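You operate a simulated robot arm through the tools that you are given. There is no shell and no other tool. Be economical: measure what you need, move in short steps, check, and stop when the job is done.

You run a simulated robot arm. Do the job below in one go: nothing can be reset, and whatever is moved stays where it is left.

## Task
Fetch the blue-banded core from the top of the wooden bench and stand it on top of the grey roll on the top of the wooden table. Then put the teal tape roll on the fourth shelf from the bottom of the green rack. Then put the pink-banded core on top of the green roll on the middle shelf of the green rack. Then take the blue roll from the bottom shelf of the green rack and put it on the middle shelf of the green rack. Then put the yellow collar on the top of the wooden bench. Then take the stepped roll on the top of the wooden bench and put it away on the pallet. Then take the short blue roll on the top of the wooden bench and put it away on the low shelf of the core bench. The order counts. Set down upright: blue-banded core, stepped roll, short blue roll.
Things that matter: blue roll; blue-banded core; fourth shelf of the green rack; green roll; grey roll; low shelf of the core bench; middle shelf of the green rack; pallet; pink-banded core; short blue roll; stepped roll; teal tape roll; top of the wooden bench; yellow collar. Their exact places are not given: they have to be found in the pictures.

It is judged by the outcome, as a careful person would: the job done as asked, and still so three seconds after it is handed in. It fails if anything else is knocked over, pushed out of place, dropped, spilled or broken.

## Robot
A 6-joint arm with a two-finger parallel gripper on a trunk, on a base that drives. Base frame: it is fixed to the floor where the robot stands at the start and does not move with it; the origin is under the middle of the robot, x ahead of it, y to its left, z up; the surface under the hand at the start is at about z = 800. Readings come in mm, rad, newtons and seconds.
With the tool pointing down near the work surface it reaches from about 360 to 880 mm from the robot's upright axis, wherever it stands. Its first joint turns from -2.007 to 2.007 rad. Places, roughly: blue roll (11x12x10 cm) [-2900, 2400, 200]; blue-banded core (9x9x20 cm) [600, 100, 900]; fourth shelf of the green rack [-2900, 2300, 1400]; green roll (11x12x10 cm) [-3000, 2300, 1000]; grey roll [250, -2500, 750]; low shelf of the core bench [-7200, -200, 400]; middle shelf of the green rack [-2900, 2300, 1000]; pallet [-9000, 1900, 600]; pink-banded core (9x9x22 cm) [-2900, 2300, 1500]; short blue roll (10x10x11 cm) [700, 500, 900]; stepped roll (13x13x15 cm) [700, 900, 900]; teal tape roll (12x12x5 cm) [-3300, 2300, 1000]; top of the wooden bench [500, 700, 800]; yellow collar (11x11x3 cm) [-2500, 2400, 1400]. Payload 3.43 kg.
The TCP is the grasp point between the finger pads, 34 mm short of the fingertips. In the tool frame z runs along the fingers and y along their closing line. The gripper opens to 128 mm. The fingers are 24 mm wide and 12 mm thick; the gripper's body (48 by 130 mm) begins 96 mm behind the TCP.
Orientation is told as [roll, pitch, yaw] about the base's x, y, z axes, in that order, counted from this pose: with the fingers straight down and closing along the base's y, the tool's x points along the base's -x, its y along +y and its z along -z.

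## Interface
- The arm moves only by the tool step_arm. Its argument "increments" is a list of rows, each a list of 6 numbers: the shift along the tool's x, y, z in mm, then the turn, a rotation vector about the tool's x, y, z in rad. In form: [[x, y, z, ax, ay, az], ...]. A call has 1 to 10 rows; each row is the pose to reach, as a shift and turn from the pose commanded when the call began, along the tool's axes at that moment. "jaw" is the closure, from 0 (fully open) to 1 (shut), set as the call begins (left out, the last holds). Each row takes 0.2 s and may step no farther than 50 mm and 0.15 rad from the row before; otherwise, or with a gripper value out of range, the whole call is refused. A pose out of reach is approached as far as the arm can. The call stops where the force on the tool passes 40 N (or 10 N more than at its start, if that is more) or the arm is blocked; 0.2 s more then pass. Each finger travels about 108 mm/s and halts on what it meets, pressing with about 22 N; the grip force reading is that of the motor and also rises with nothing between the fingers. The clock runs only during rows and for 0.2 s after the last one: add rows that repeat a pose to give the fingers time. The reply holds the time, the measured pose of the TCP, the force on the tool along the base axes, the opening and the grip force, in the units named above and with some noise, with the torque about the TCP (base axes, N m) and any sound that the robot's microphone picked up.
- Cameras (640 x 400 px; columns grow to the right, rows downward): "scene" is now at [10.3, 198.5, 1374.3]; the picture's right is [0.03, -1.00, 0.00], its down [-0.65, -0.02, -0.76] and it looks along [0.76, 0.02, -0.65] (base axes); focal length 214 px, centre (320, 200). "wrist" rides on the gripper at [76, -11, -160] in the tool frame; the picture's right is [0.15, 0.99, 0.00], its down [-0.88, 0.13, -0.46] and it looks along [-0.45, 0.07, 0.89] (tool axes); focal length 234 px, centre (320, 200).
- capture(camera): a new picture of that camera. The clock stands still meanwhile.
- lift_body(by): slides the trunk up (or, below 0, down) by that many mm; the arm and the scene camera ride with it, the base frame stays. It gives what a move gives, with no picture.
- roll_base(legs): drives the robot by 1 to 6 legs, each [ahead, turn to the left] in mm and rad, along the robot's own axes; the way and the turn of a leg run together, so that a leg with both is an arc; at most 1500 mm and 3.142 rad a leg. The arm and the cameras ride along, it lands a little off, and it stops where it bumps. It gives what a move gives.
- pan_tilt(pan, tilt): turns the head with the scene camera to pan (to the left, within 1.798 rad either way) and tilt (down, from -0.506 to 1.204), counted from straight ahead of the robot. It gives what a move gives.
- measure_at(camera, pixels): for up to 12 pixels [column, row] of the newest picture of that camera ("zoom" is the newest enlarged one), the place [x, y, z] in the base frame of the surface seen there, good to about 2 mm. The clock stands still meanwhile.
- close_up(camera, box): a new picture of the part [left, top, right, bottom] of that camera's present view, enlarged. The clock stands still meanwhile.
- finish_job(): hands the job in; it is judged then, once.

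Go step by step. Measure first, check grasps and placings, and put right what went wrong. The budget is 138 turns and 170 pictures, counting those below and the enlarged ones. Unless the task says otherwise, let go and move clear before handing in, and close with one line.

The tools are called after ">>>" as a command line: name --pt "numbers of a row" for each row, then --argument value for the rest, lists and objects as JSON in quotes. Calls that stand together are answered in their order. step_arm: Moves the arm, as the interface text tells. Its arguments: {"type":"object","properties":{"increments":{"type":"array"},"jaw":{"type":"number"}},"required":["increments"]} The other tools are called the same way: lift_body (by) slides the trunk up or down; roll_base (legs) drives the base; pan_tilt (pan, tilt) turns the head that bears the scene camera; capture (camera) takes a picture; measure_at (camera, pixels) gives the place of the surface under pixels of a picture; close_up (camera, box) takes an enlarged picture of a part of a camera's view; finish_job () hands the job in.

At the start:

```text
time_s: 0.0
position: [511.9, 134.2, 1009.7]
ee_rot: [0.0, 0.0, 0.0]
force: [0.3, -0.3, 0.2]
ft_torque: [0.03, 0.01, 0.0]
grip_width: 128.0
grip_force: 0.0
trunk travel left (down, up): [-650.0, 140.0]
robot x, y, heading: [3.0, 4.0, 0.003]
head pan, tilt: [0.024, 0.703]
```

scene: 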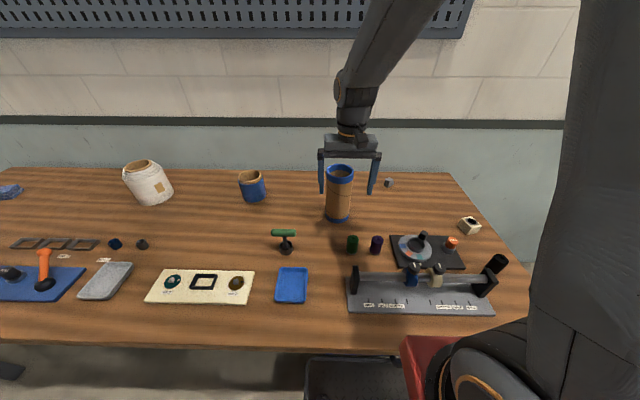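
wrist: 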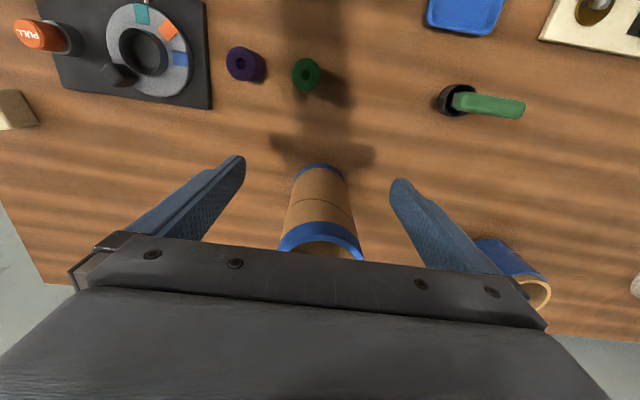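

The blue-banded core stands around scene pixel (339,195), near the hand. I measure it and its neighbours first.

>>> measure_at --camera "scene" --pixels '[[339, 167], [339, 178], [339, 200], [339, 218], [327, 172], [353, 172], [251, 190], [147, 185], [339, 230], [251, 175], [143, 163]]'

>>> close_up --camera "scene" --box '[280, 120, 400, 240]'

```text
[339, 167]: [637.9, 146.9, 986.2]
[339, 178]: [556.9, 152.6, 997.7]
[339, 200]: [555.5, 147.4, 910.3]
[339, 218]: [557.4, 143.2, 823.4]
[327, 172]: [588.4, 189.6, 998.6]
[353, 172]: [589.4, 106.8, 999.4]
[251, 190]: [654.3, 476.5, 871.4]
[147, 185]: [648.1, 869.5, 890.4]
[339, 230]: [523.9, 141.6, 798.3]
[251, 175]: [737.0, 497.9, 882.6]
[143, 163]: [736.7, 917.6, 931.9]
```

```text
3.33 times, centred on (340, 180) of scene
```

zoom: 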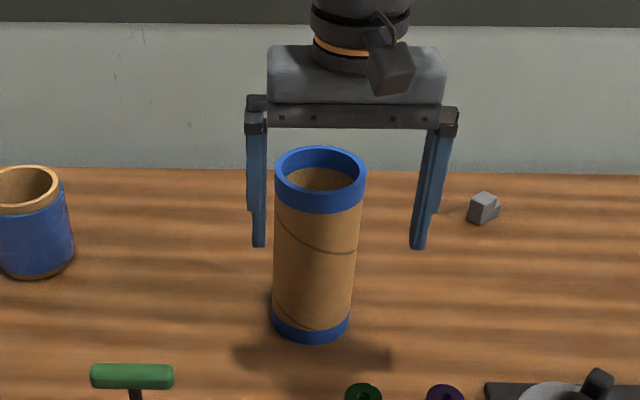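

The core's axis is about (600, 148), and it runs from z 798 to 1000. I line up in y, move ahead over it, then lower with the fingers straddling it.

>>> step_arm --pt "0 14 0 0 0 0" --pt "-44 14 0 0 0 0" --pt "-88 14 0 0 0 0" --pt "-88 14 35 0 0 0" --pt "-88 14 70 0 0 0" --pt "-88 14 70 0 0 0" --jaw 0

>>> capture --camera "wrist"

```text
time_s: 1.4
position: [601.0, 149.3, 939.1]
ee_rot: [0.0, 0.0, -0.001]
force: [0.5, -0.2, -0.8]
ft_torque: [-0.03, -0.01, 0.03]
grip_width: 127.7
grip_force: 0.0
trunk travel left (down, up): [-650.0, 140.0]
robot x, y, heading: [-1.2, -3.3, 0.003]
head pan, tilt: [0.024, 0.703]
```

```text
166 pictures are left
```

wrist: 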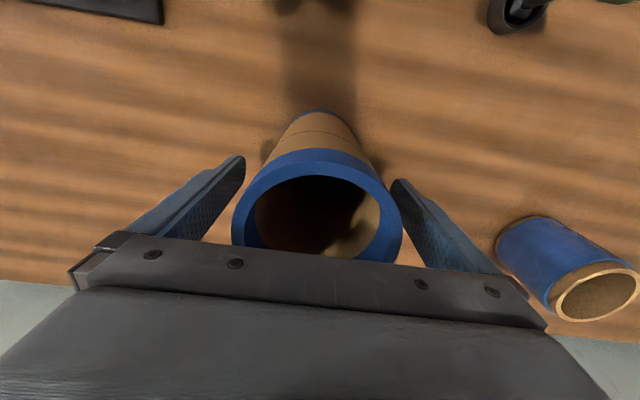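

The core sits between the fingers, so I close and lift.

>>> step_arm --pt "0 0 0 0 0 0" --pt "0 0 0 0 0 0" --pt "0 0 0 0 0 0" --jaw 1

>>> step_arm --pt "0 0 -40 0 0 0" --pt "0 0 -80 0 0 0" --pt "0 0 -120 0 0 0" --pt "0 0 -160 0 0 0" --pt "45 0 -165 0 0 0" --pt "90 0 -165 0 0 0" --pt "135 0 -165 0 0 0"

>>> pan_tilt --pan -1.5 --tilt 0.35

>>> capture --camera "scene"

>>> capture --camera "wrist"

```text
time_s: 2.2
position: [601.0, 148.5, 939.6]
ee_rot: [-0.001, 0.0, 0.002]
force: [-0.6, -0.3, 0.6]
ft_torque: [-0.03, 0.01, 0.02]
grip_width: 86.5
grip_force: 21.7
trunk travel left (down, up): [-650.0, 140.0]
robot x, y, heading: [-1.2, -0.3, 0.005]
head pan, tilt: [0.024, 0.703]
```

```text
time_s: 3.8
position: [465.4, 148.3, 1103.7]
ee_rot: [-0.001, 0.0, 0.0]
force: [0.4, 0.0, -3.6]
ft_torque: [-0.02, 0.06, 0.0]
grip_width: 86.2
grip_force: 21.6
trunk travel left (down, up): [-650.0, 140.0]
robot x, y, heading: [-1.6, -1.2, 0.001]
head pan, tilt: [0.024, 0.703]
```

```text
time_s: 5.4
position: [466.2, 148.9, 1103.9]
ee_rot: [0.001, -0.001, 0.001]
force: [0.1, 0.2, -2.6]
ft_torque: [0.0, 0.01, 0.0]
grip_width: 86.3
grip_force: 22.2
trunk travel left (down, up): [-650.0, 140.0]
robot x, y, heading: [2.3, 0.4, -0.002]
head pan, tilt: [-1.499, 0.351]
```

```text
165 pictures are left
```

scene: 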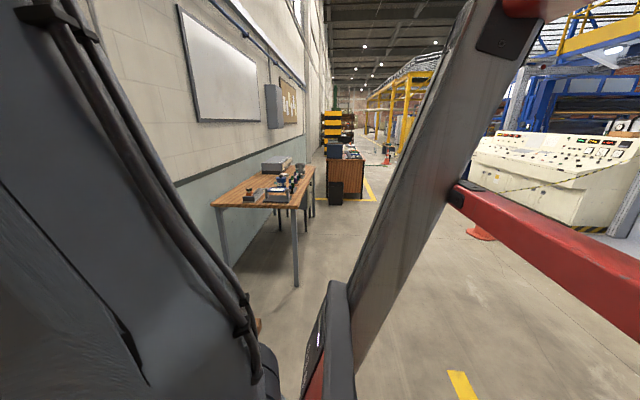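

```text
164 pictures are left
```

wrist: 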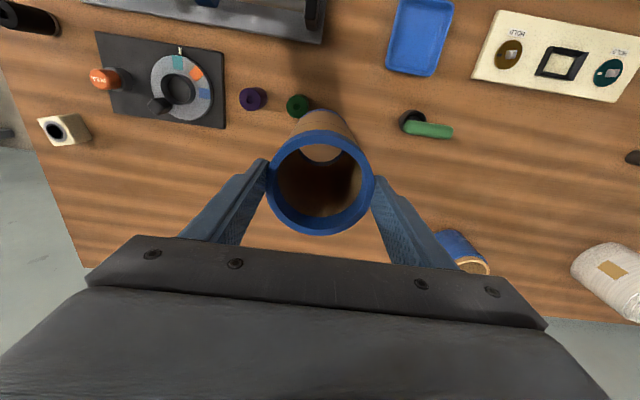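

The core is held (opening 86 mm). The table shows around (265,185), so I zoom in on it and measure.

>>> measure_at --camera "scene" --pixels '[[215, 206], [296, 208], [314, 168], [245, 175], [296, 285], [328, 200], [345, 205], [480, 230]]'

>>> close_up --camera "scene" --box '[200, 140, 340, 228]'

>>> measure_at --camera "zoom" --pixels '[[250, 220], [250, 235], [400, 190], [330, 110]]'

```text
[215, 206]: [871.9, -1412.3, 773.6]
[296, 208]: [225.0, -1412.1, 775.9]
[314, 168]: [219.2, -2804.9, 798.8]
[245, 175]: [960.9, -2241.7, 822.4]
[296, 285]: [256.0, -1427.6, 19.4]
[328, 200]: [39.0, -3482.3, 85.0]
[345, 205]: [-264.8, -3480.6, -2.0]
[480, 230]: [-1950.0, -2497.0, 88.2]
```

```text
4.55 times, centred on (270, 184) of scene
```

zoom: 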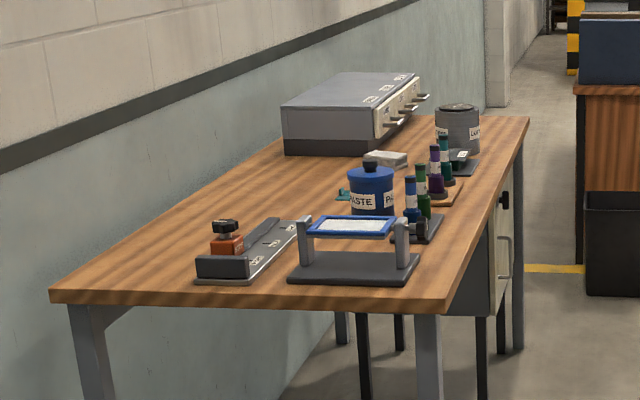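

```text
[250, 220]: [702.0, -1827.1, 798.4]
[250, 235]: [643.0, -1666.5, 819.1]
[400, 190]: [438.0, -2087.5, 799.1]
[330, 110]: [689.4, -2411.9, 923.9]
```

The grey roll is at zoom (457,130), near the table's front edge and far end. I measure it.

>>> measure_at --camera "zoom" --pixels '[[457, 106], [457, 125], [457, 145], [440, 130], [474, 130], [443, 150], [460, 160], [445, 145]]'

>>> close_up --camera "scene" --box '[280, 150, 320, 175]'

>>> pan_tilt --pan 1.75 --tilt 0.3

>>> capture --camera "scene"

```text
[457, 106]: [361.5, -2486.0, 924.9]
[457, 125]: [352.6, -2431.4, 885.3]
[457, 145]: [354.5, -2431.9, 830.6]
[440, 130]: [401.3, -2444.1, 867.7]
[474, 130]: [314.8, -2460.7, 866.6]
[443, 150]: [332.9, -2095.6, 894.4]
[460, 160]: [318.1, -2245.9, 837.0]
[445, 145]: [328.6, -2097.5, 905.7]
```

```text
16.00 times, centred on (300, 162) of scene
```

zoom: 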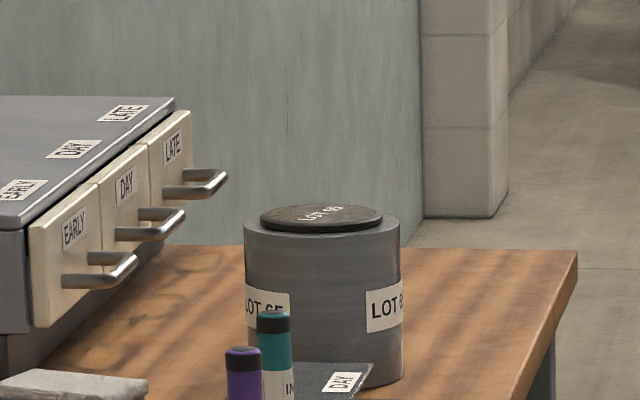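

```text
time_s: 8.2
position: [465.2, 147.9, 1103.2]
ee_rot: [0.001, 0.0, 0.0]
force: [0.2, 0.1, -2.4]
ft_torque: [-0.05, 0.02, 0.01]
grip_width: 86.2
grip_force: 22.2
trunk travel left (down, up): [-650.0, 140.0]
robot x, y, heading: [3.7, -1.2, -0.005]
head pan, tilt: [1.751, 0.3]
```

```text
161 pictures are left
```

scene: 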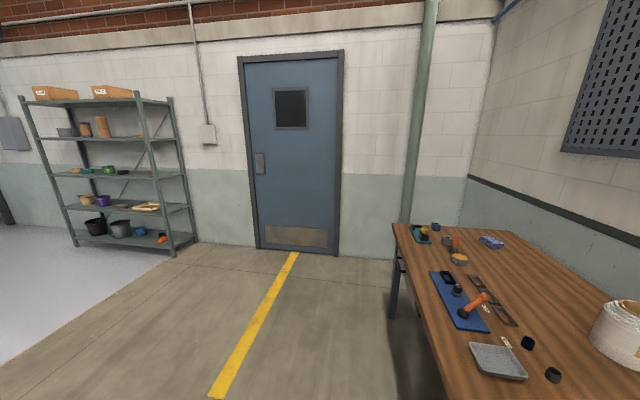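

The grey roll's centre is about (358, −2480), its top near z 925 on a table whose front edge is x≈220. I back away, turn right, drive to y≈−2480, turn to face the table, and look.

>>> measure_at --camera "scene" --pixels '[[395, 226], [447, 399], [140, 98], [180, 200], [75, 240], [175, 250], [20, 100]]'

>>> lift_body --by 80

>>> roll_base --legs '[[-500, 0], [0, -1.571], [1240, 0], [1240, 0], [0, 1.571]]'

>>> pan_tilt --pan 0.0 --tilt 0.55

>>> capture --camera "scene"

```text
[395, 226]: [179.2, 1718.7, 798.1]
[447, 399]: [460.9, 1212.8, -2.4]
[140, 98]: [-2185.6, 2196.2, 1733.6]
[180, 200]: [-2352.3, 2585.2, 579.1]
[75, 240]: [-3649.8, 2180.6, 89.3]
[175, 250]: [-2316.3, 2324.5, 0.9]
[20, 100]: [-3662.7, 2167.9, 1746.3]
```

```text
time_s: 9.4
position: [465.2, 148.5, 1185.0]
ee_rot: [0.0, 0.001, -0.001]
force: [-0.5, 0.1, -2.0]
ft_torque: [0.0, 0.01, 0.01]
grip_width: 86.2
grip_force: 22.2
trunk travel left (down, up): [-730.0, 60.0]
robot x, y, heading: [-2.6, 0.0, -0.003]
head pan, tilt: [1.751, 0.3]
```

```text
time_s: 31.6
position: [-17.8, -2328.6, 1185.4]
ee_rot: [0.0, -0.001, -0.004]
force: [-0.4, -0.2, -2.7]
ft_torque: [0.0, 0.05, -0.01]
grip_width: 86.1
grip_force: 21.2
trunk travel left (down, up): [-730.0, 60.0]
robot x, y, heading: [-483.3, -2476.0, -0.001]
head pan, tilt: [1.751, 0.3]
```

```text
time_s: 33.4
position: [-19.7, -2328.9, 1183.7]
ee_rot: [0.0, 0.0, -0.005]
force: [-0.2, -0.4, -1.0]
ft_torque: [-0.01, -0.01, 0.03]
grip_width: 86.1
grip_force: 21.9
trunk travel left (down, up): [-730.0, 60.0]
robot x, y, heading: [-488.3, -2478.4, -0.008]
head pan, tilt: [0.0, 0.55]
```

```text
160 pictures are left
```

scene: 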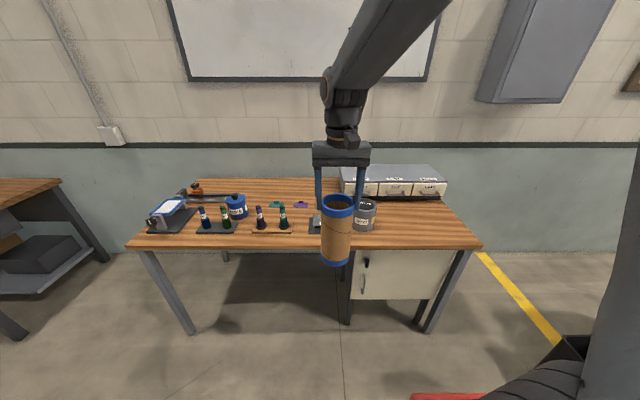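

The grey roll is at (365,213), just right of the held core. I zoom in for its centre and top height.

>>> close_up --camera "scene" --box '[320, 180, 400, 260]'

>>> measure_at --camera "scene" --pixels '[[365, 205], [362, 203], [372, 204], [368, 222], [358, 222], [376, 212], [470, 245], [320, 248]]'

```text
5.00 times, centred on (360, 220) of scene
```

zoom: 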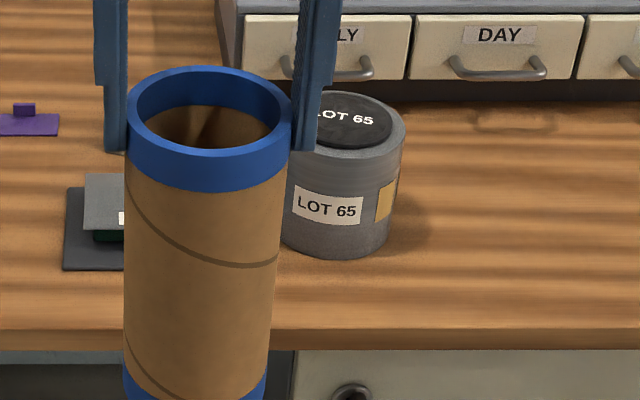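

```text
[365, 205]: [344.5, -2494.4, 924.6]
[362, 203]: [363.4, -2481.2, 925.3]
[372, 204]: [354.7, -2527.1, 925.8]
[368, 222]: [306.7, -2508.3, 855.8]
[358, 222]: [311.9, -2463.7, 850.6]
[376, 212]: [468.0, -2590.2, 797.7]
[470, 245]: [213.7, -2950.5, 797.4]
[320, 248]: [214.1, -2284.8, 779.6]
```

I drive 235 mm closer and measure the lid from a clearer angle.

>>> roll_base --legs '[[235, 0]]'

>>> pan_tilt --pan 0.0 --tilt 0.8

>>> close_up --camera "scene" --box '[300, 120, 460, 220]'

```text
time_s: 35.1
position: [216.7, -2328.7, 1184.4]
ee_rot: [0.0, 0.0, -0.004]
force: [-0.4, 0.6, -2.7]
ft_torque: [0.02, -0.04, 0.0]
grip_width: 85.6
grip_force: 22.1
trunk travel left (down, up): [-730.0, 60.0]
robot x, y, heading: [-246.1, -2477.2, -0.009]
head pan, tilt: [0.0, 0.55]
```

```text
time_s: 35.9
position: [217.2, -2329.8, 1185.7]
ee_rot: [0.0, 0.0, -0.003]
force: [0.1, -0.3, -2.5]
ft_torque: [-0.01, 0.0, -0.03]
grip_width: 86.0
grip_force: 22.1
trunk travel left (down, up): [-730.0, 60.0]
robot x, y, heading: [-249.4, -2477.1, -0.007]
head pan, tilt: [0.0, 0.799]
```

```text
4.00 times, centred on (380, 170) of scene
```

zoom: 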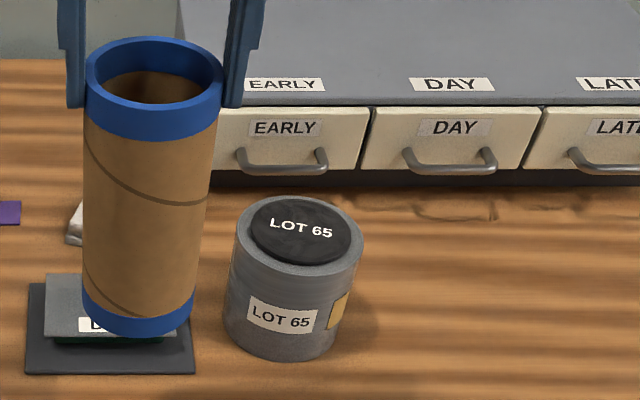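

>>> measure_at --camera "zoom" --pixels '[[250, 231], [351, 236], [302, 201], [299, 262], [300, 230], [240, 240], [359, 248], [298, 270], [240, 310], [340, 315], [280, 345], [90, 60]]'

```text
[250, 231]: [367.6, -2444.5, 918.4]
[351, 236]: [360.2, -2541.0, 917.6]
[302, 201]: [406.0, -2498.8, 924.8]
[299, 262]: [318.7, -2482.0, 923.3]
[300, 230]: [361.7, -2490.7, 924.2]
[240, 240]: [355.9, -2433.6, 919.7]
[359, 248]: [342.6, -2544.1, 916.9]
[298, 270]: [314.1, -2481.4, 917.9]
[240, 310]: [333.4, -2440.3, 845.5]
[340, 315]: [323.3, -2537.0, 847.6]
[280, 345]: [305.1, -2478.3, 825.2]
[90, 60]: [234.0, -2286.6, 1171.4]
```

The lid's centre is about (361, −2491), with its top at z 924.5. I also check the held core's axis relative to the TCP.

>>> measure_at --camera "zoom" --pixels '[[89, 75], [218, 82], [154, 40], [152, 106], [150, 125], [100, 250], [185, 255], [140, 330]]'

```text
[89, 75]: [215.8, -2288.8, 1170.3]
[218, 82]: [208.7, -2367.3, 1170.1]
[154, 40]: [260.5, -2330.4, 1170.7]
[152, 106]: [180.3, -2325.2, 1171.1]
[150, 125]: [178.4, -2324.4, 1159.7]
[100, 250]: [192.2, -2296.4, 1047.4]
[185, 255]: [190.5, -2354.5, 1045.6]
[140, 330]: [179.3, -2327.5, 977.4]
```

The held core's rim reads z 1171 while the TCP is at 1185, so it has slipped down about 75 mm in the grip. I check the wrist view to see whether it is still moving.

>>> capture --camera "wrist"

>>> close_up --camera "scene" --box '[290, 90, 390, 210]'

```text
157 pictures are left
```

wrist: 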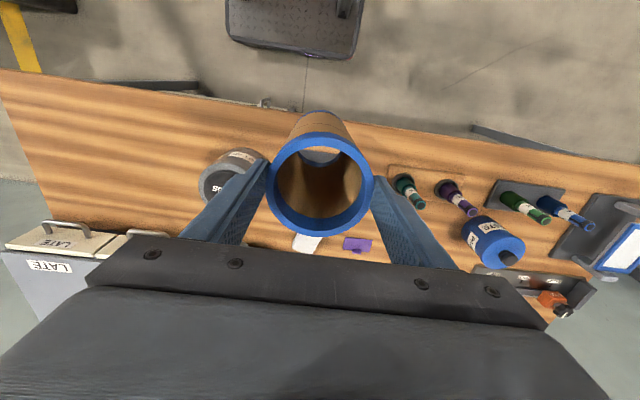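

```text
3.33 times, centred on (340, 150) of scene
```

zoom: 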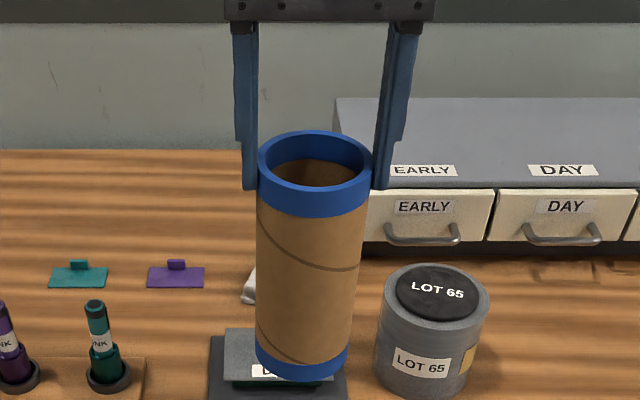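

The wrist view matches the one right after the lift: the core slid during the lift and now holds steady at the blue band, bottom about z 970. I move gently over the grey roll and re-measure.

>>> step_arm --pt "-7 -8 0 0 0 0" --pt "-21 -24 0 0 0 0" --pt "-37 -42 0 0 0 0" --pt "-53 -61 0 0 0 0" --pt "-70 -80 0 0 0 0" --pt "-87 -99 0 0 0 0" --pt "-103 -118 0 0 0 0" --pt "-119 -137 0 0 0 0" --pt "-133 -153 0 0 0 0" --pt "-141 -162 0 0 0 0"

>>> close_up --camera "scene" --box '[270, 80, 390, 200]'

>>> capture --camera "wrist"

```text
time_s: 38.1
position: [358.4, -2492.5, 1185.4]
ee_rot: [0.001, -0.001, -0.004]
force: [-0.3, 0.2, -3.2]
ft_torque: [-0.02, 0.01, -0.02]
grip_width: 86.1
grip_force: 21.9
trunk travel left (down, up): [-730.0, 60.0]
robot x, y, heading: [-250.1, -2477.5, -0.005]
head pan, tilt: [0.0, 0.799]
```

```text
3.33 times, centred on (330, 140) of scene
```

zoom: 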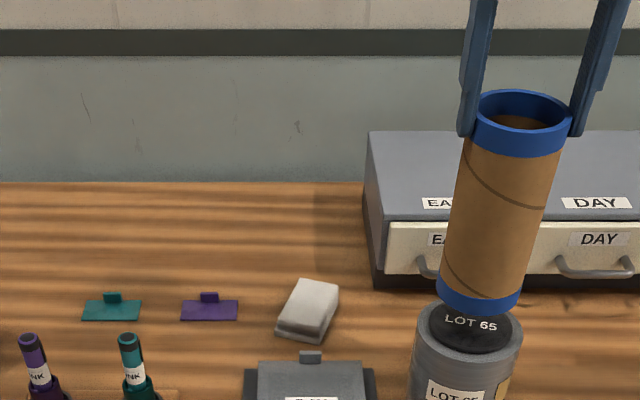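

```text
154 pictures are left
```

wrist: 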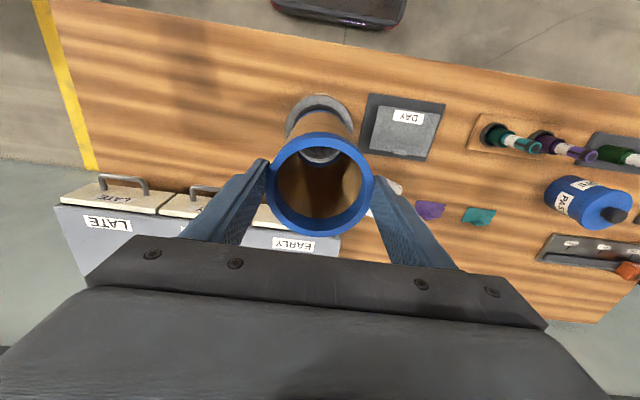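

>>> measure_at --camera "zoom" --pixels '[[482, 300], [482, 311], [439, 285], [520, 292], [520, 90], [520, 133], [518, 155], [476, 105], [570, 110], [450, 318], [495, 318], [470, 345]]'

```text
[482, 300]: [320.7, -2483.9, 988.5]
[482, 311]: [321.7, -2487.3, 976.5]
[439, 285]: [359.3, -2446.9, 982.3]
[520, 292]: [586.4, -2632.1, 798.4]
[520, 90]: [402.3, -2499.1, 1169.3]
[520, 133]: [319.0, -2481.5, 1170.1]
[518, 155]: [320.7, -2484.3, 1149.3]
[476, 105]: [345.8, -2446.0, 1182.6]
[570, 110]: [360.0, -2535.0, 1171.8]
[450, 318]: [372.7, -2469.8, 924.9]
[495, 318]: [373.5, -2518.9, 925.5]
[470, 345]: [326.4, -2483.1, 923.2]
```

The core is centred over the lid at (361, −2490), with its bottom near 970 and the lid at 924.5. I lower in small steps.

>>> step_arm --pt "0 0 6 0 0 0" --pt "0 0 14 0 0 0" --pt "0 0 22 0 0 0" --pt "0 0 29 0 0 0" --pt "0 0 35 0 0 0" --pt "0 0 39 0 0 0" --pt "0 0 41 0 0 0" --pt "0 0 43 0 0 0"

>>> close_up --camera "scene" --box '[310, 80, 430, 200]'

```text
time_s: 39.9
position: [357.8, -2491.3, 1141.6]
ee_rot: [0.002, -0.001, -0.004]
force: [-0.7, 1.1, -2.1]
ft_torque: [-0.02, -0.01, 0.01]
grip_width: 85.9
grip_force: 21.6
trunk travel left (down, up): [-730.0, 60.0]
robot x, y, heading: [-247.9, -2478.0, -0.001]
head pan, tilt: [0.0, 0.799]
```

```text
3.33 times, centred on (370, 140) of scene
```

zoom: 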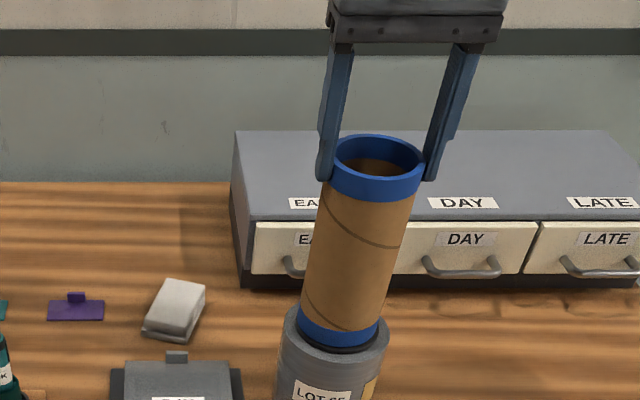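

Nearly touching; I lower in 1.5 mm steps until contact shows on the force.

>>> step_arm --pt "0 0 1.5 0 0 0" --pt "0 0 2.5 0 0 0" --pt "0 0 3.5 0 0 0"

>>> measure_at --camera "zoom" --pixels '[[377, 180], [338, 342], [378, 137], [340, 335], [345, 350]]'

```text
time_s: 40.7
position: [357.1, -2491.8, 1138.3]
ee_rot: [0.0, -0.004, -0.003]
force: [1.4, 0.6, 11.3]
ft_torque: [-0.09, 0.34, -0.02]
grip_width: 85.9
grip_force: 22.0
trunk travel left (down, up): [-730.0, 60.0]
robot x, y, heading: [-250.2, -2475.9, -0.011]
head pan, tilt: [0.0, 0.799]
```

```text
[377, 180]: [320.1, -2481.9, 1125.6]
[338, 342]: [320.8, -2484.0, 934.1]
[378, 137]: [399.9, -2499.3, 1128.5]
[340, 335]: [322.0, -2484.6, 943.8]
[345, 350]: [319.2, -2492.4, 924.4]
```

There is contact (about 13 N). I open, then rise straight up.

>>> step_arm --pt "0 0 -1 0 0 0" --pt "0 0 -1 0 0 0" --pt "0 0 -1 0 0 0" --jaw 0

>>> step_arm --pt "0 0 -20 0 0 0" --pt "0 0 -60 0 0 0" --pt "0 0 -100 0 0 0" --pt "40 0 -100 0 0 0" --pt "85 0 -100 0 0 0" --pt "130 0 -100 0 0 0"

>>> capture --camera "scene"

```text
time_s: 41.5
position: [357.3, -2491.9, 1138.4]
ee_rot: [0.001, 0.001, -0.003]
force: [0.2, 0.1, 0.3]
ft_torque: [0.01, 0.02, 0.02]
grip_width: 128.3
grip_force: 0.1
trunk travel left (down, up): [-730.0, 60.0]
robot x, y, heading: [-244.9, -2477.8, 0.003]
head pan, tilt: [0.0, 0.799]
```

```text
time_s: 42.9
position: [227.2, -2489.6, 1237.7]
ee_rot: [0.0, 0.0, -0.004]
force: [0.7, -0.7, -0.5]
ft_torque: [-0.01, 0.06, 0.01]
grip_width: 127.9
grip_force: 0.1
trunk travel left (down, up): [-730.0, 60.0]
robot x, y, heading: [-248.7, -2475.5, -0.004]
head pan, tilt: [0.0, 0.799]
```

```text
152 pictures are left
```

scene: 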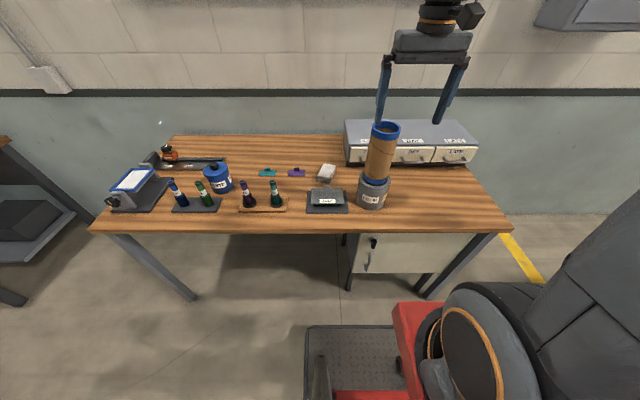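

The blue-banded core stands upright on the grey roll. I back off, turn toward +y, and look for a clear way to the rack.

>>> roll_base --legs '[[-450, 0], [0, 1.571], [1300, 0]]'

>>> pan_tilt --pan 0.6 --tilt 0.3

>>> capture --camera "scene"

>>> pan_tilt --pan 1.5 --tilt 0.3

>>> capture --camera "scene"

```text
time_s: 55.6
position: [-694.3, -686.8, 1236.7]
ee_rot: [0.001, 0.0, 1.578]
force: [0.1, -0.1, -0.6]
ft_torque: [0.01, 0.02, 0.0]
grip_width: 128.0
grip_force: 0.1
trunk travel left (down, up): [-730.0, 60.0]
robot x, y, heading: [-702.8, -1163.2, 1.577]
head pan, tilt: [0.0, 0.799]
```

```text
time_s: 56.6
position: [-694.0, -688.2, 1238.7]
ee_rot: [0.001, 0.001, 1.577]
force: [0.1, 0.1, 0.6]
ft_torque: [-0.02, 0.0, -0.02]
grip_width: 128.1
grip_force: 0.0
trunk travel left (down, up): [-730.0, 60.0]
robot x, y, heading: [-700.1, -1166.5, 1.58]
head pan, tilt: [0.6, 0.3]
```

```text
151 pictures are left
```

scene: 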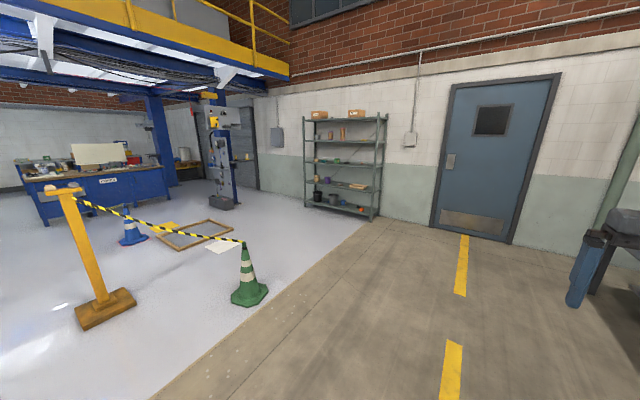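

```text
time_s: 57.8
position: [-693.5, -686.5, 1237.6]
ee_rot: [-0.001, 0.0, 1.578]
force: [-0.1, 0.2, -0.4]
ft_torque: [0.02, -0.03, -0.04]
grip_width: 127.9
grip_force: 0.0
trunk travel left (down, up): [-730.0, 60.0]
robot x, y, heading: [-704.6, -1162.7, 1.58]
head pan, tilt: [1.499, 0.3]
```

```text
150 pictures are left
```

scene: 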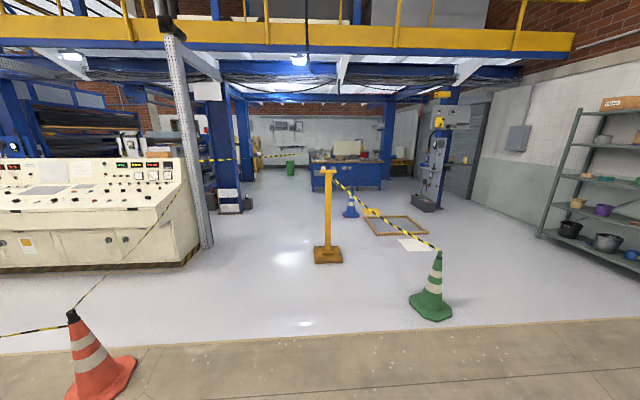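

A yellow-post barrier and cones stand on the pale floor. I measure them to plan the lane.

>>> measure_at --camera "scene" --pixels '[[432, 310], [328, 258], [430, 247], [350, 212], [396, 226], [425, 205], [100, 385], [545, 238], [345, 180], [290, 170], [400, 242]]'

```text
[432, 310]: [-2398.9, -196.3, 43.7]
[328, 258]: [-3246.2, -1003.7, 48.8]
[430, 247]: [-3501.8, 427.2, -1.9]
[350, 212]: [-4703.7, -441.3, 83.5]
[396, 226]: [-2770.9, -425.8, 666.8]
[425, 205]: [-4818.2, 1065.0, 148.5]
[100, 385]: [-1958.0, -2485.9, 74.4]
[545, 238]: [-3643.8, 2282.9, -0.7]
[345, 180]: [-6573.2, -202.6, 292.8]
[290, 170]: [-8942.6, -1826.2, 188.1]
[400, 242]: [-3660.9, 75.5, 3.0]
```

The lane along y≈1350 is clear. I drive up to it, then left to the rack, and face it.

>>> roll_base --legs '[[1250, 0], [1250, 0], [0, 1.561], [1100, 0], [1100, 0], [0, -1.571]]'

>>> pan_tilt --pan 0.0 --tilt 0.2

>>> capture --camera "scene"

```text
time_s: 88.2
position: [-2894.5, 1826.5, 1238.5]
ee_rot: [0.0, -0.001, 1.557]
force: [0.7, -0.1, 0.5]
ft_torque: [0.03, 0.02, 0.03]
grip_width: 128.0
grip_force: 0.1
trunk travel left (down, up): [-730.0, 60.0]
robot x, y, heading: [-2915.9, 1352.7, 1.562]
head pan, tilt: [1.499, 0.3]
```

```text
time_s: 89.8
position: [-2893.6, 1825.2, 1238.6]
ee_rot: [0.0, 0.002, 1.558]
force: [-0.4, -0.2, -0.7]
ft_torque: [0.0, -0.04, 0.03]
grip_width: 128.1
grip_force: 0.1
trunk travel left (down, up): [-730.0, 60.0]
robot x, y, heading: [-2912.9, 1352.7, 1.558]
head pan, tilt: [0.0, 0.201]
```

```text
149 pictures are left
```

scene: 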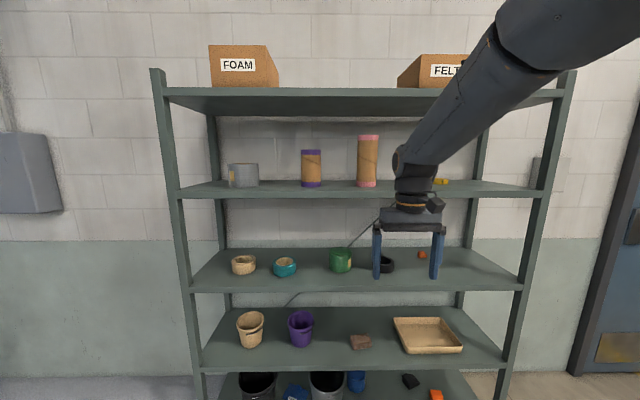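

The teal roll is at (285,266) on the middle shelf, the pink core at (368,160) and the yellow collar at (441,181) on the fourth. I zoom in and measure.

>>> close_up --camera "scene" --box '[200, 120, 480, 295]'

>>> measure_at --camera "zoom" --pixels '[[170, 330], [193, 344], [193, 320], [218, 333], [193, 327], [320, 318], [297, 295], [342, 295], [320, 283], [380, 40], [380, 140], [545, 140]]'

>>> measure_at --camera "scene" --pixels '[[310, 255], [310, 289], [300, 285], [280, 195], [340, 195], [278, 188], [335, 187], [225, 262], [540, 190], [185, 190], [300, 110], [243, 180]]'

```text
2.29 times, centred on (340, 208) of scene
```

zoom: 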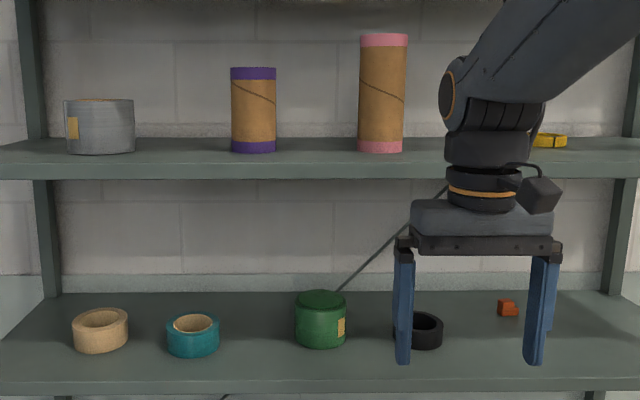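

```text
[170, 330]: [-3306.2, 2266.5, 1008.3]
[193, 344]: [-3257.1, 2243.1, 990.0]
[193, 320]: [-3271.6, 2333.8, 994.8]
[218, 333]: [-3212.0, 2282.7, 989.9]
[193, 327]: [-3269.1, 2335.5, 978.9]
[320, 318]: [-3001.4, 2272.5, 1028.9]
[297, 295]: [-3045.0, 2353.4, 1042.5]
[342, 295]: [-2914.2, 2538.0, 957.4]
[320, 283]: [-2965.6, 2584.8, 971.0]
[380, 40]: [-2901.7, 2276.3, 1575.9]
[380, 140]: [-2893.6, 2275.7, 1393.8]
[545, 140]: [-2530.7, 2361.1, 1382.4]
```

```text
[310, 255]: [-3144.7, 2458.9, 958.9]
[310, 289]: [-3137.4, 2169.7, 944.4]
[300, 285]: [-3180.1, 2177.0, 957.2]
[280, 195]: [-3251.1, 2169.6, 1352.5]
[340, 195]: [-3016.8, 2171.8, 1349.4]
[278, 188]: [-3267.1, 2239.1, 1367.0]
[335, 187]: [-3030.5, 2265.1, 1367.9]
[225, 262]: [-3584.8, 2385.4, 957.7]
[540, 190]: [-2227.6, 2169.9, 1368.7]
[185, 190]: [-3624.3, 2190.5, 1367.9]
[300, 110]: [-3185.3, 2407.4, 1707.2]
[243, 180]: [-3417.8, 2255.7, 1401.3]
```

The middle shelf is at z 958 and the fourth at z 1368, with the front edge at y 2170. The teal roll's centre is near (−3265, 2303), and the free spot on the fourth shelf is around x −2720. I retract the hand, stand at about (−2990, 1650), and inspect from there.

>>> step_arm --pt "45 0 0 0 0 0" --pt "90 0 0 0 0 0" --pt "90 0 0 0 0 0"

>>> roll_base --legs '[[0, 0.267], [305, 0], [0, 0.15]]'

>>> pan_tilt --pan 0.0 --tilt 0.45

>>> capture --camera "scene"

```text
time_s: 90.6
position: [-2895.6, 1734.1, 1238.4]
ee_rot: [0.001, 0.0, 1.556]
force: [-0.7, -0.2, 0.8]
ft_torque: [0.01, -0.03, -0.04]
grip_width: 127.8
grip_force: 0.1
trunk travel left (down, up): [-730.0, 60.0]
robot x, y, heading: [-2914.8, 1346.6, 1.555]
head pan, tilt: [0.0, 0.201]
```

```text
time_s: 94.2
position: [-3128.3, 2002.4, 1238.1]
ee_rot: [-0.002, -0.002, 1.975]
force: [-0.2, -0.4, -0.4]
ft_torque: [0.01, -0.01, 0.03]
grip_width: 128.1
grip_force: 0.0
trunk travel left (down, up): [-730.0, 60.0]
robot x, y, heading: [-2991.0, 1637.2, 1.971]
head pan, tilt: [0.0, 0.201]
```

```text
time_s: 94.9
position: [-3127.9, 2001.9, 1238.7]
ee_rot: [-0.002, 0.0, 1.974]
force: [0.0, 0.3, 0.1]
ft_torque: [-0.02, -0.02, 0.02]
grip_width: 128.0
grip_force: 0.0
trunk travel left (down, up): [-730.0, 60.0]
robot x, y, heading: [-2990.5, 1641.6, 1.977]
head pan, tilt: [0.0, 0.45]
```

```text
147 pictures are left
```

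scene: 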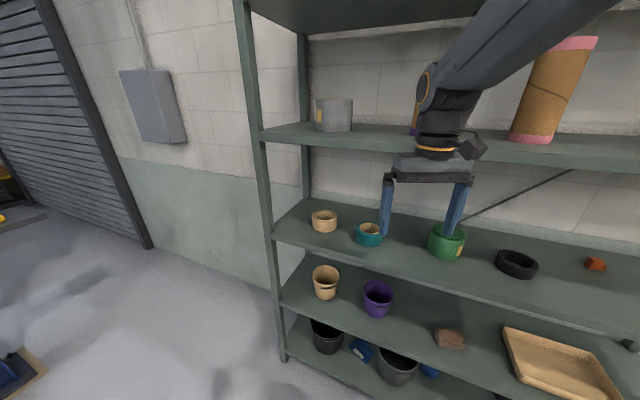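

The teal roll is at (369,233). I zoom in to fix its circle.

>>> close_up --camera "scene" --box '[296, 190, 426, 271]'

>>> lift_body --by -200

```text
4.92 times, centred on (361, 230) of scene
```

zoom: 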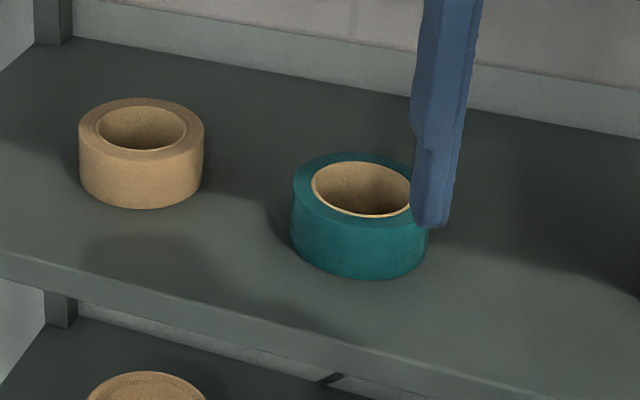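

```text
time_s: 97.1
position: [-3129.6, 2003.2, 1039.4]
ee_rot: [0.0, 0.0, 1.975]
force: [-0.7, -0.1, -0.1]
ft_torque: [-0.02, -0.03, 0.0]
grip_width: 128.0
grip_force: 0.1
trunk travel left (down, up): [-530.0, 260.0]
robot x, y, heading: [-2988.6, 1641.5, 1.973]
head pan, tilt: [0.0, 0.45]
```

>>> measure_at --camera "zoom" --pixels '[[295, 190], [296, 235], [362, 222], [360, 240], [360, 270], [350, 154], [410, 176], [424, 240], [315, 190], [365, 213], [200, 160], [340, 155]]'

>>> close_up --camera "scene" --box '[290, 140, 450, 240]'

```text
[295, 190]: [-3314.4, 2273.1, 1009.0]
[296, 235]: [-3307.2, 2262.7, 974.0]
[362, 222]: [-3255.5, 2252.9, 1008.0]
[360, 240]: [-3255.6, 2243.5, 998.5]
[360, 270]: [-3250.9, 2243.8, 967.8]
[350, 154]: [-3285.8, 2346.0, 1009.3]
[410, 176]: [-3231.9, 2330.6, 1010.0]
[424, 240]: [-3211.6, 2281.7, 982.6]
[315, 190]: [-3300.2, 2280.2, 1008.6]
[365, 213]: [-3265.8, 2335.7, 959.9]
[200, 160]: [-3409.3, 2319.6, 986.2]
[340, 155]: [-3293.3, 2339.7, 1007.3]
```

```text
4.00 times, centred on (370, 190) of scene
```

zoom: 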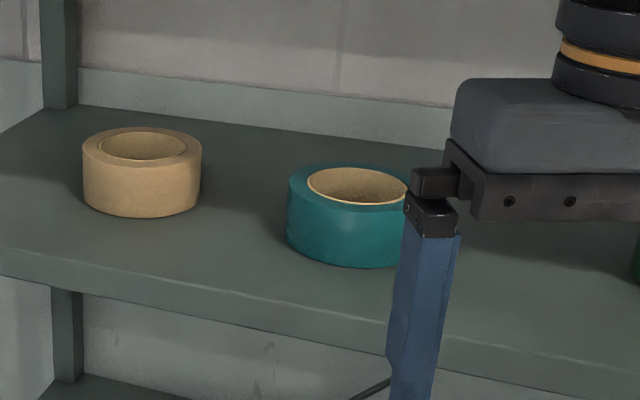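

The teal roll's centre is (−3264, 2296), radius about 55, top z 1009. I tilt the tool so the fingers point forward and down, 40° below horizontal, then check.

>>> step_arm --pt "0 8 0 0 -0.145 0" --pt "0 8 0 0 -0.29 0" --pt "0 8 0 0 -0.435 0" --pt "0 8 0 0 -0.58 0" --pt "0 8 0 0 -0.725 0" --pt "0 8 0 0 -0.87 0" --pt "0 8 0 0 -0.87 0" --jaw 0

>>> capture --camera "scene"

>>> capture --camera "wrist"

```text
time_s: 98.7
position: [-3178.1, 2132.7, 1033.4]
ee_rot: [-0.001, -0.87, 1.973]
force: [-0.3, 0.5, -0.2]
ft_torque: [-0.01, 0.01, 0.01]
grip_width: 128.2
grip_force: 0.1
out of reach, approached as far as the arm can: row 1, 2, 3, 4, 5, 6, 7
trunk travel left (down, up): [-530.0, 260.0]
robot x, y, heading: [-2993.0, 1644.0, 1.978]
head pan, tilt: [0.0, 0.45]
```

```text
144 pictures are left
```

scene: 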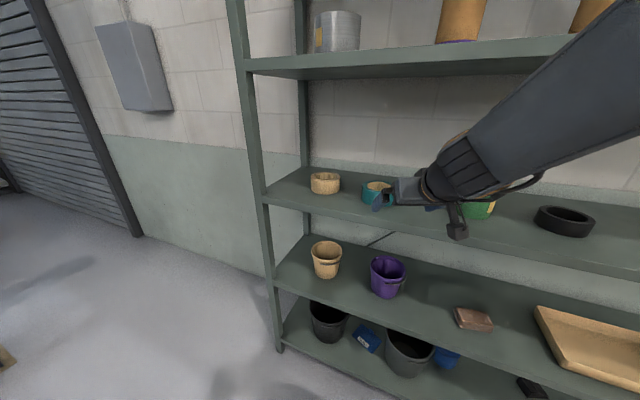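

```text
143 pictures are left
```

wrist: 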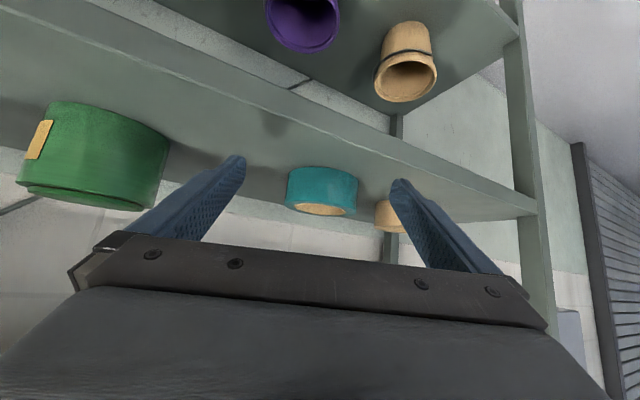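

The tilt is right, but the arm was pushed out to its minimum reach. The TCP is now at (−3178, 2133, 1033). I move to the approach line in front of and above the roll, then read where it lands.

>>> step_arm --pt "-30 5 0 0 0 0" --pt "-60 10 0 0 0 0" --pt "-88 15 0 0 0 0" --pt "-88 15 0 0 0 0"

```text
time_s: 99.7
position: [-3215.3, 2177.5, 1097.8]
ee_rot: [0.001, -0.87, 1.972]
force: [0.0, 0.6, 0.2]
ft_torque: [0.02, -0.02, -0.02]
grip_width: 127.8
grip_force: 0.1
trunk travel left (down, up): [-530.0, 260.0]
robot x, y, heading: [-2990.6, 1643.2, 1.974]
head pan, tilt: [0.0, 0.45]
```

It landed as expected. I advance 110 mm of the remaining 165 mm along the tool axis and check the wrist view.

>>> step_arm --pt "-2 -1.6 40 0 0 0" --pt "-2.6 -1.6 80 0 0 0" --pt "-2.6 -1.6 110 0 0 0" --pt "-2.6 -1.6 110 0 0 0"

>>> capture --camera "wrist"

>>> close_up --camera "scene" --box '[310, 150, 470, 250]'

```text
time_s: 100.7
position: [-3247.8, 2256.6, 1028.2]
ee_rot: [-0.004, -0.871, 1.974]
force: [0.5, -0.8, 0.3]
ft_torque: [0.0, 0.03, -0.01]
grip_width: 128.2
grip_force: 0.0
out of reach, approached as far as the arm can: row 3
trunk travel left (down, up): [-530.0, 260.0]
robot x, y, heading: [-2987.0, 1640.4, 1.977]
head pan, tilt: [0.0, 0.45]
```

```text
142 pictures are left
```

wrist: 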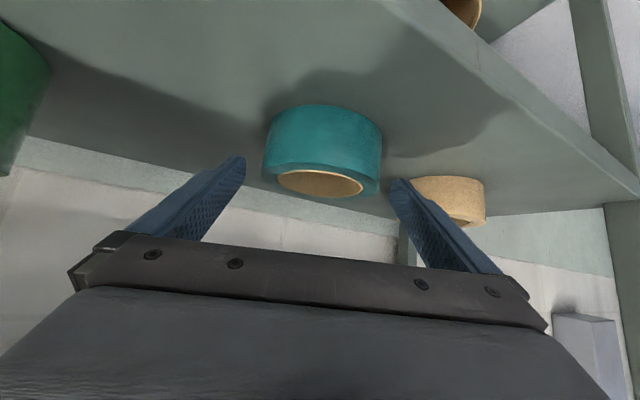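

```text
4.00 times, centred on (390, 200) of scene
```

zoom: 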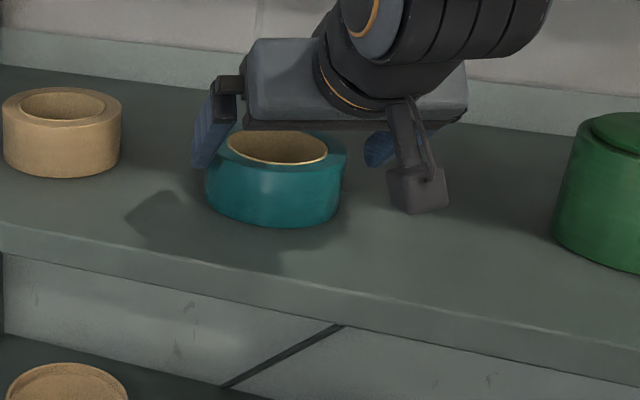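

The roll sits centred between the fingers in the wrist view. I advance the remaining 55 mm.

>>> step_arm --pt "0 0 20 0 0 0" --pt "-0.5 0 38 0 0 0" --pt "-0.8 0 55 0 0 0" --pt "-0.8 0 55 0 0 0"

>>> capture --camera "wrist"

>>> close_up --camera "scene" --box '[310, 150, 470, 250]'

```text
time_s: 101.7
position: [-3263.7, 2295.5, 994.4]
ee_rot: [0.001, -0.87, 1.974]
force: [0.0, 0.4, 0.2]
ft_torque: [0.01, 0.0, -0.03]
grip_width: 128.0
grip_force: 0.0
trunk travel left (down, up): [-530.0, 260.0]
robot x, y, heading: [-2991.7, 1645.9, 1.973]
head pan, tilt: [0.0, 0.45]
```

```text
140 pictures are left
```

wrist: 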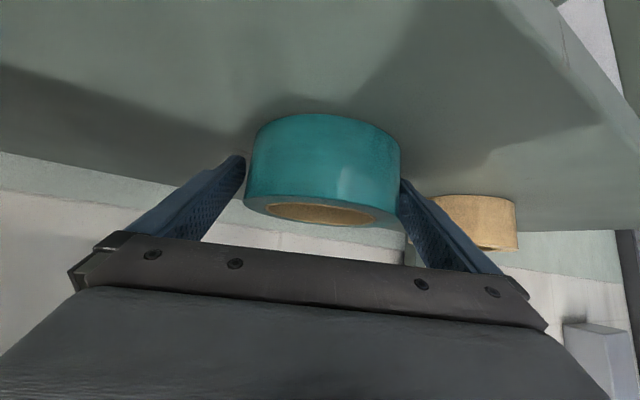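

```text
4.00 times, centred on (390, 200) of scene
```

zoom: 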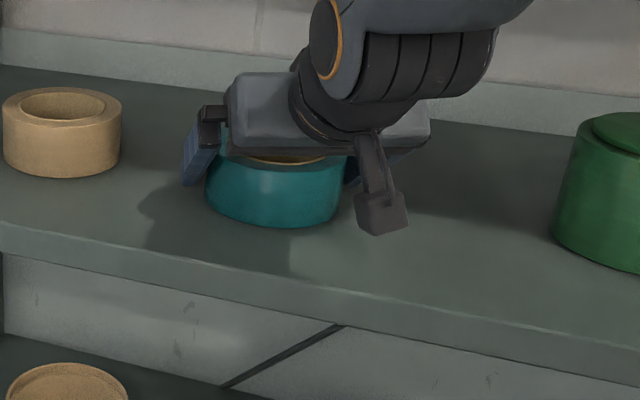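

The ring is straddled. I close and lift 12 mm slowly.

>>> step_arm --pt "0 0 0 0 0 0" --pt "0 0 0 0 0 0" --pt "0 0 0 0 0 0" --jaw 1

>>> step_arm --pt "-1.5 0 -1.3 0 0 0" --pt "-4.6 0 -3.9 0 0 0" --pt "-7.6 0 -6.5 0 0 0" --pt "-9.2 0 -7.8 0 0 0" --pt "-9.2 0 -7.8 0 0 0"

>>> close_up --camera "scene" --box '[310, 150, 470, 250]'

>>> capture --camera "wrist"

```text
time_s: 102.5
position: [-3263.9, 2296.1, 993.3]
ee_rot: [-0.001, -0.869, 1.974]
force: [0.1, -0.1, 0.5]
ft_torque: [0.09, 0.04, -0.02]
grip_width: 103.7
grip_force: 22.3
trunk travel left (down, up): [-530.0, 260.0]
robot x, y, heading: [-2989.1, 1641.8, 1.975]
head pan, tilt: [0.0, 0.45]
```

```text
time_s: 103.7
position: [-3264.6, 2294.4, 1005.1]
ee_rot: [0.001, -0.87, 1.976]
force: [1.3, 0.1, -2.2]
ft_torque: [-0.02, 0.01, 0.01]
grip_width: 103.5
grip_force: 21.8
trunk travel left (down, up): [-530.0, 260.0]
robot x, y, heading: [-2991.6, 1636.9, 1.974]
head pan, tilt: [0.0, 0.45]
```

```text
4.00 times, centred on (390, 200) of scene
```

zoom: 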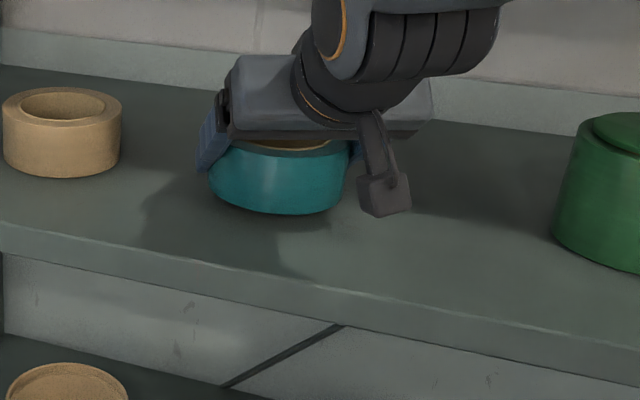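

```text
137 pictures are left
```

wrist: 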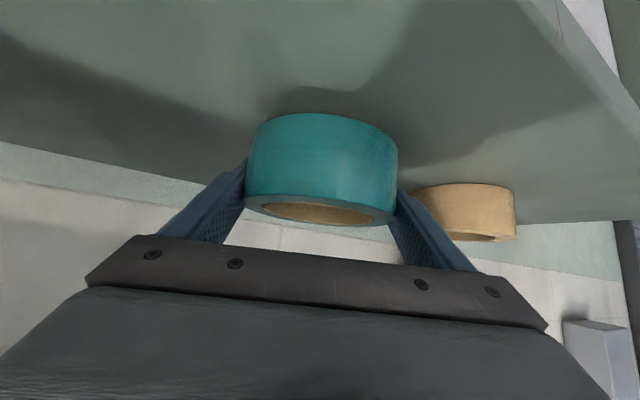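

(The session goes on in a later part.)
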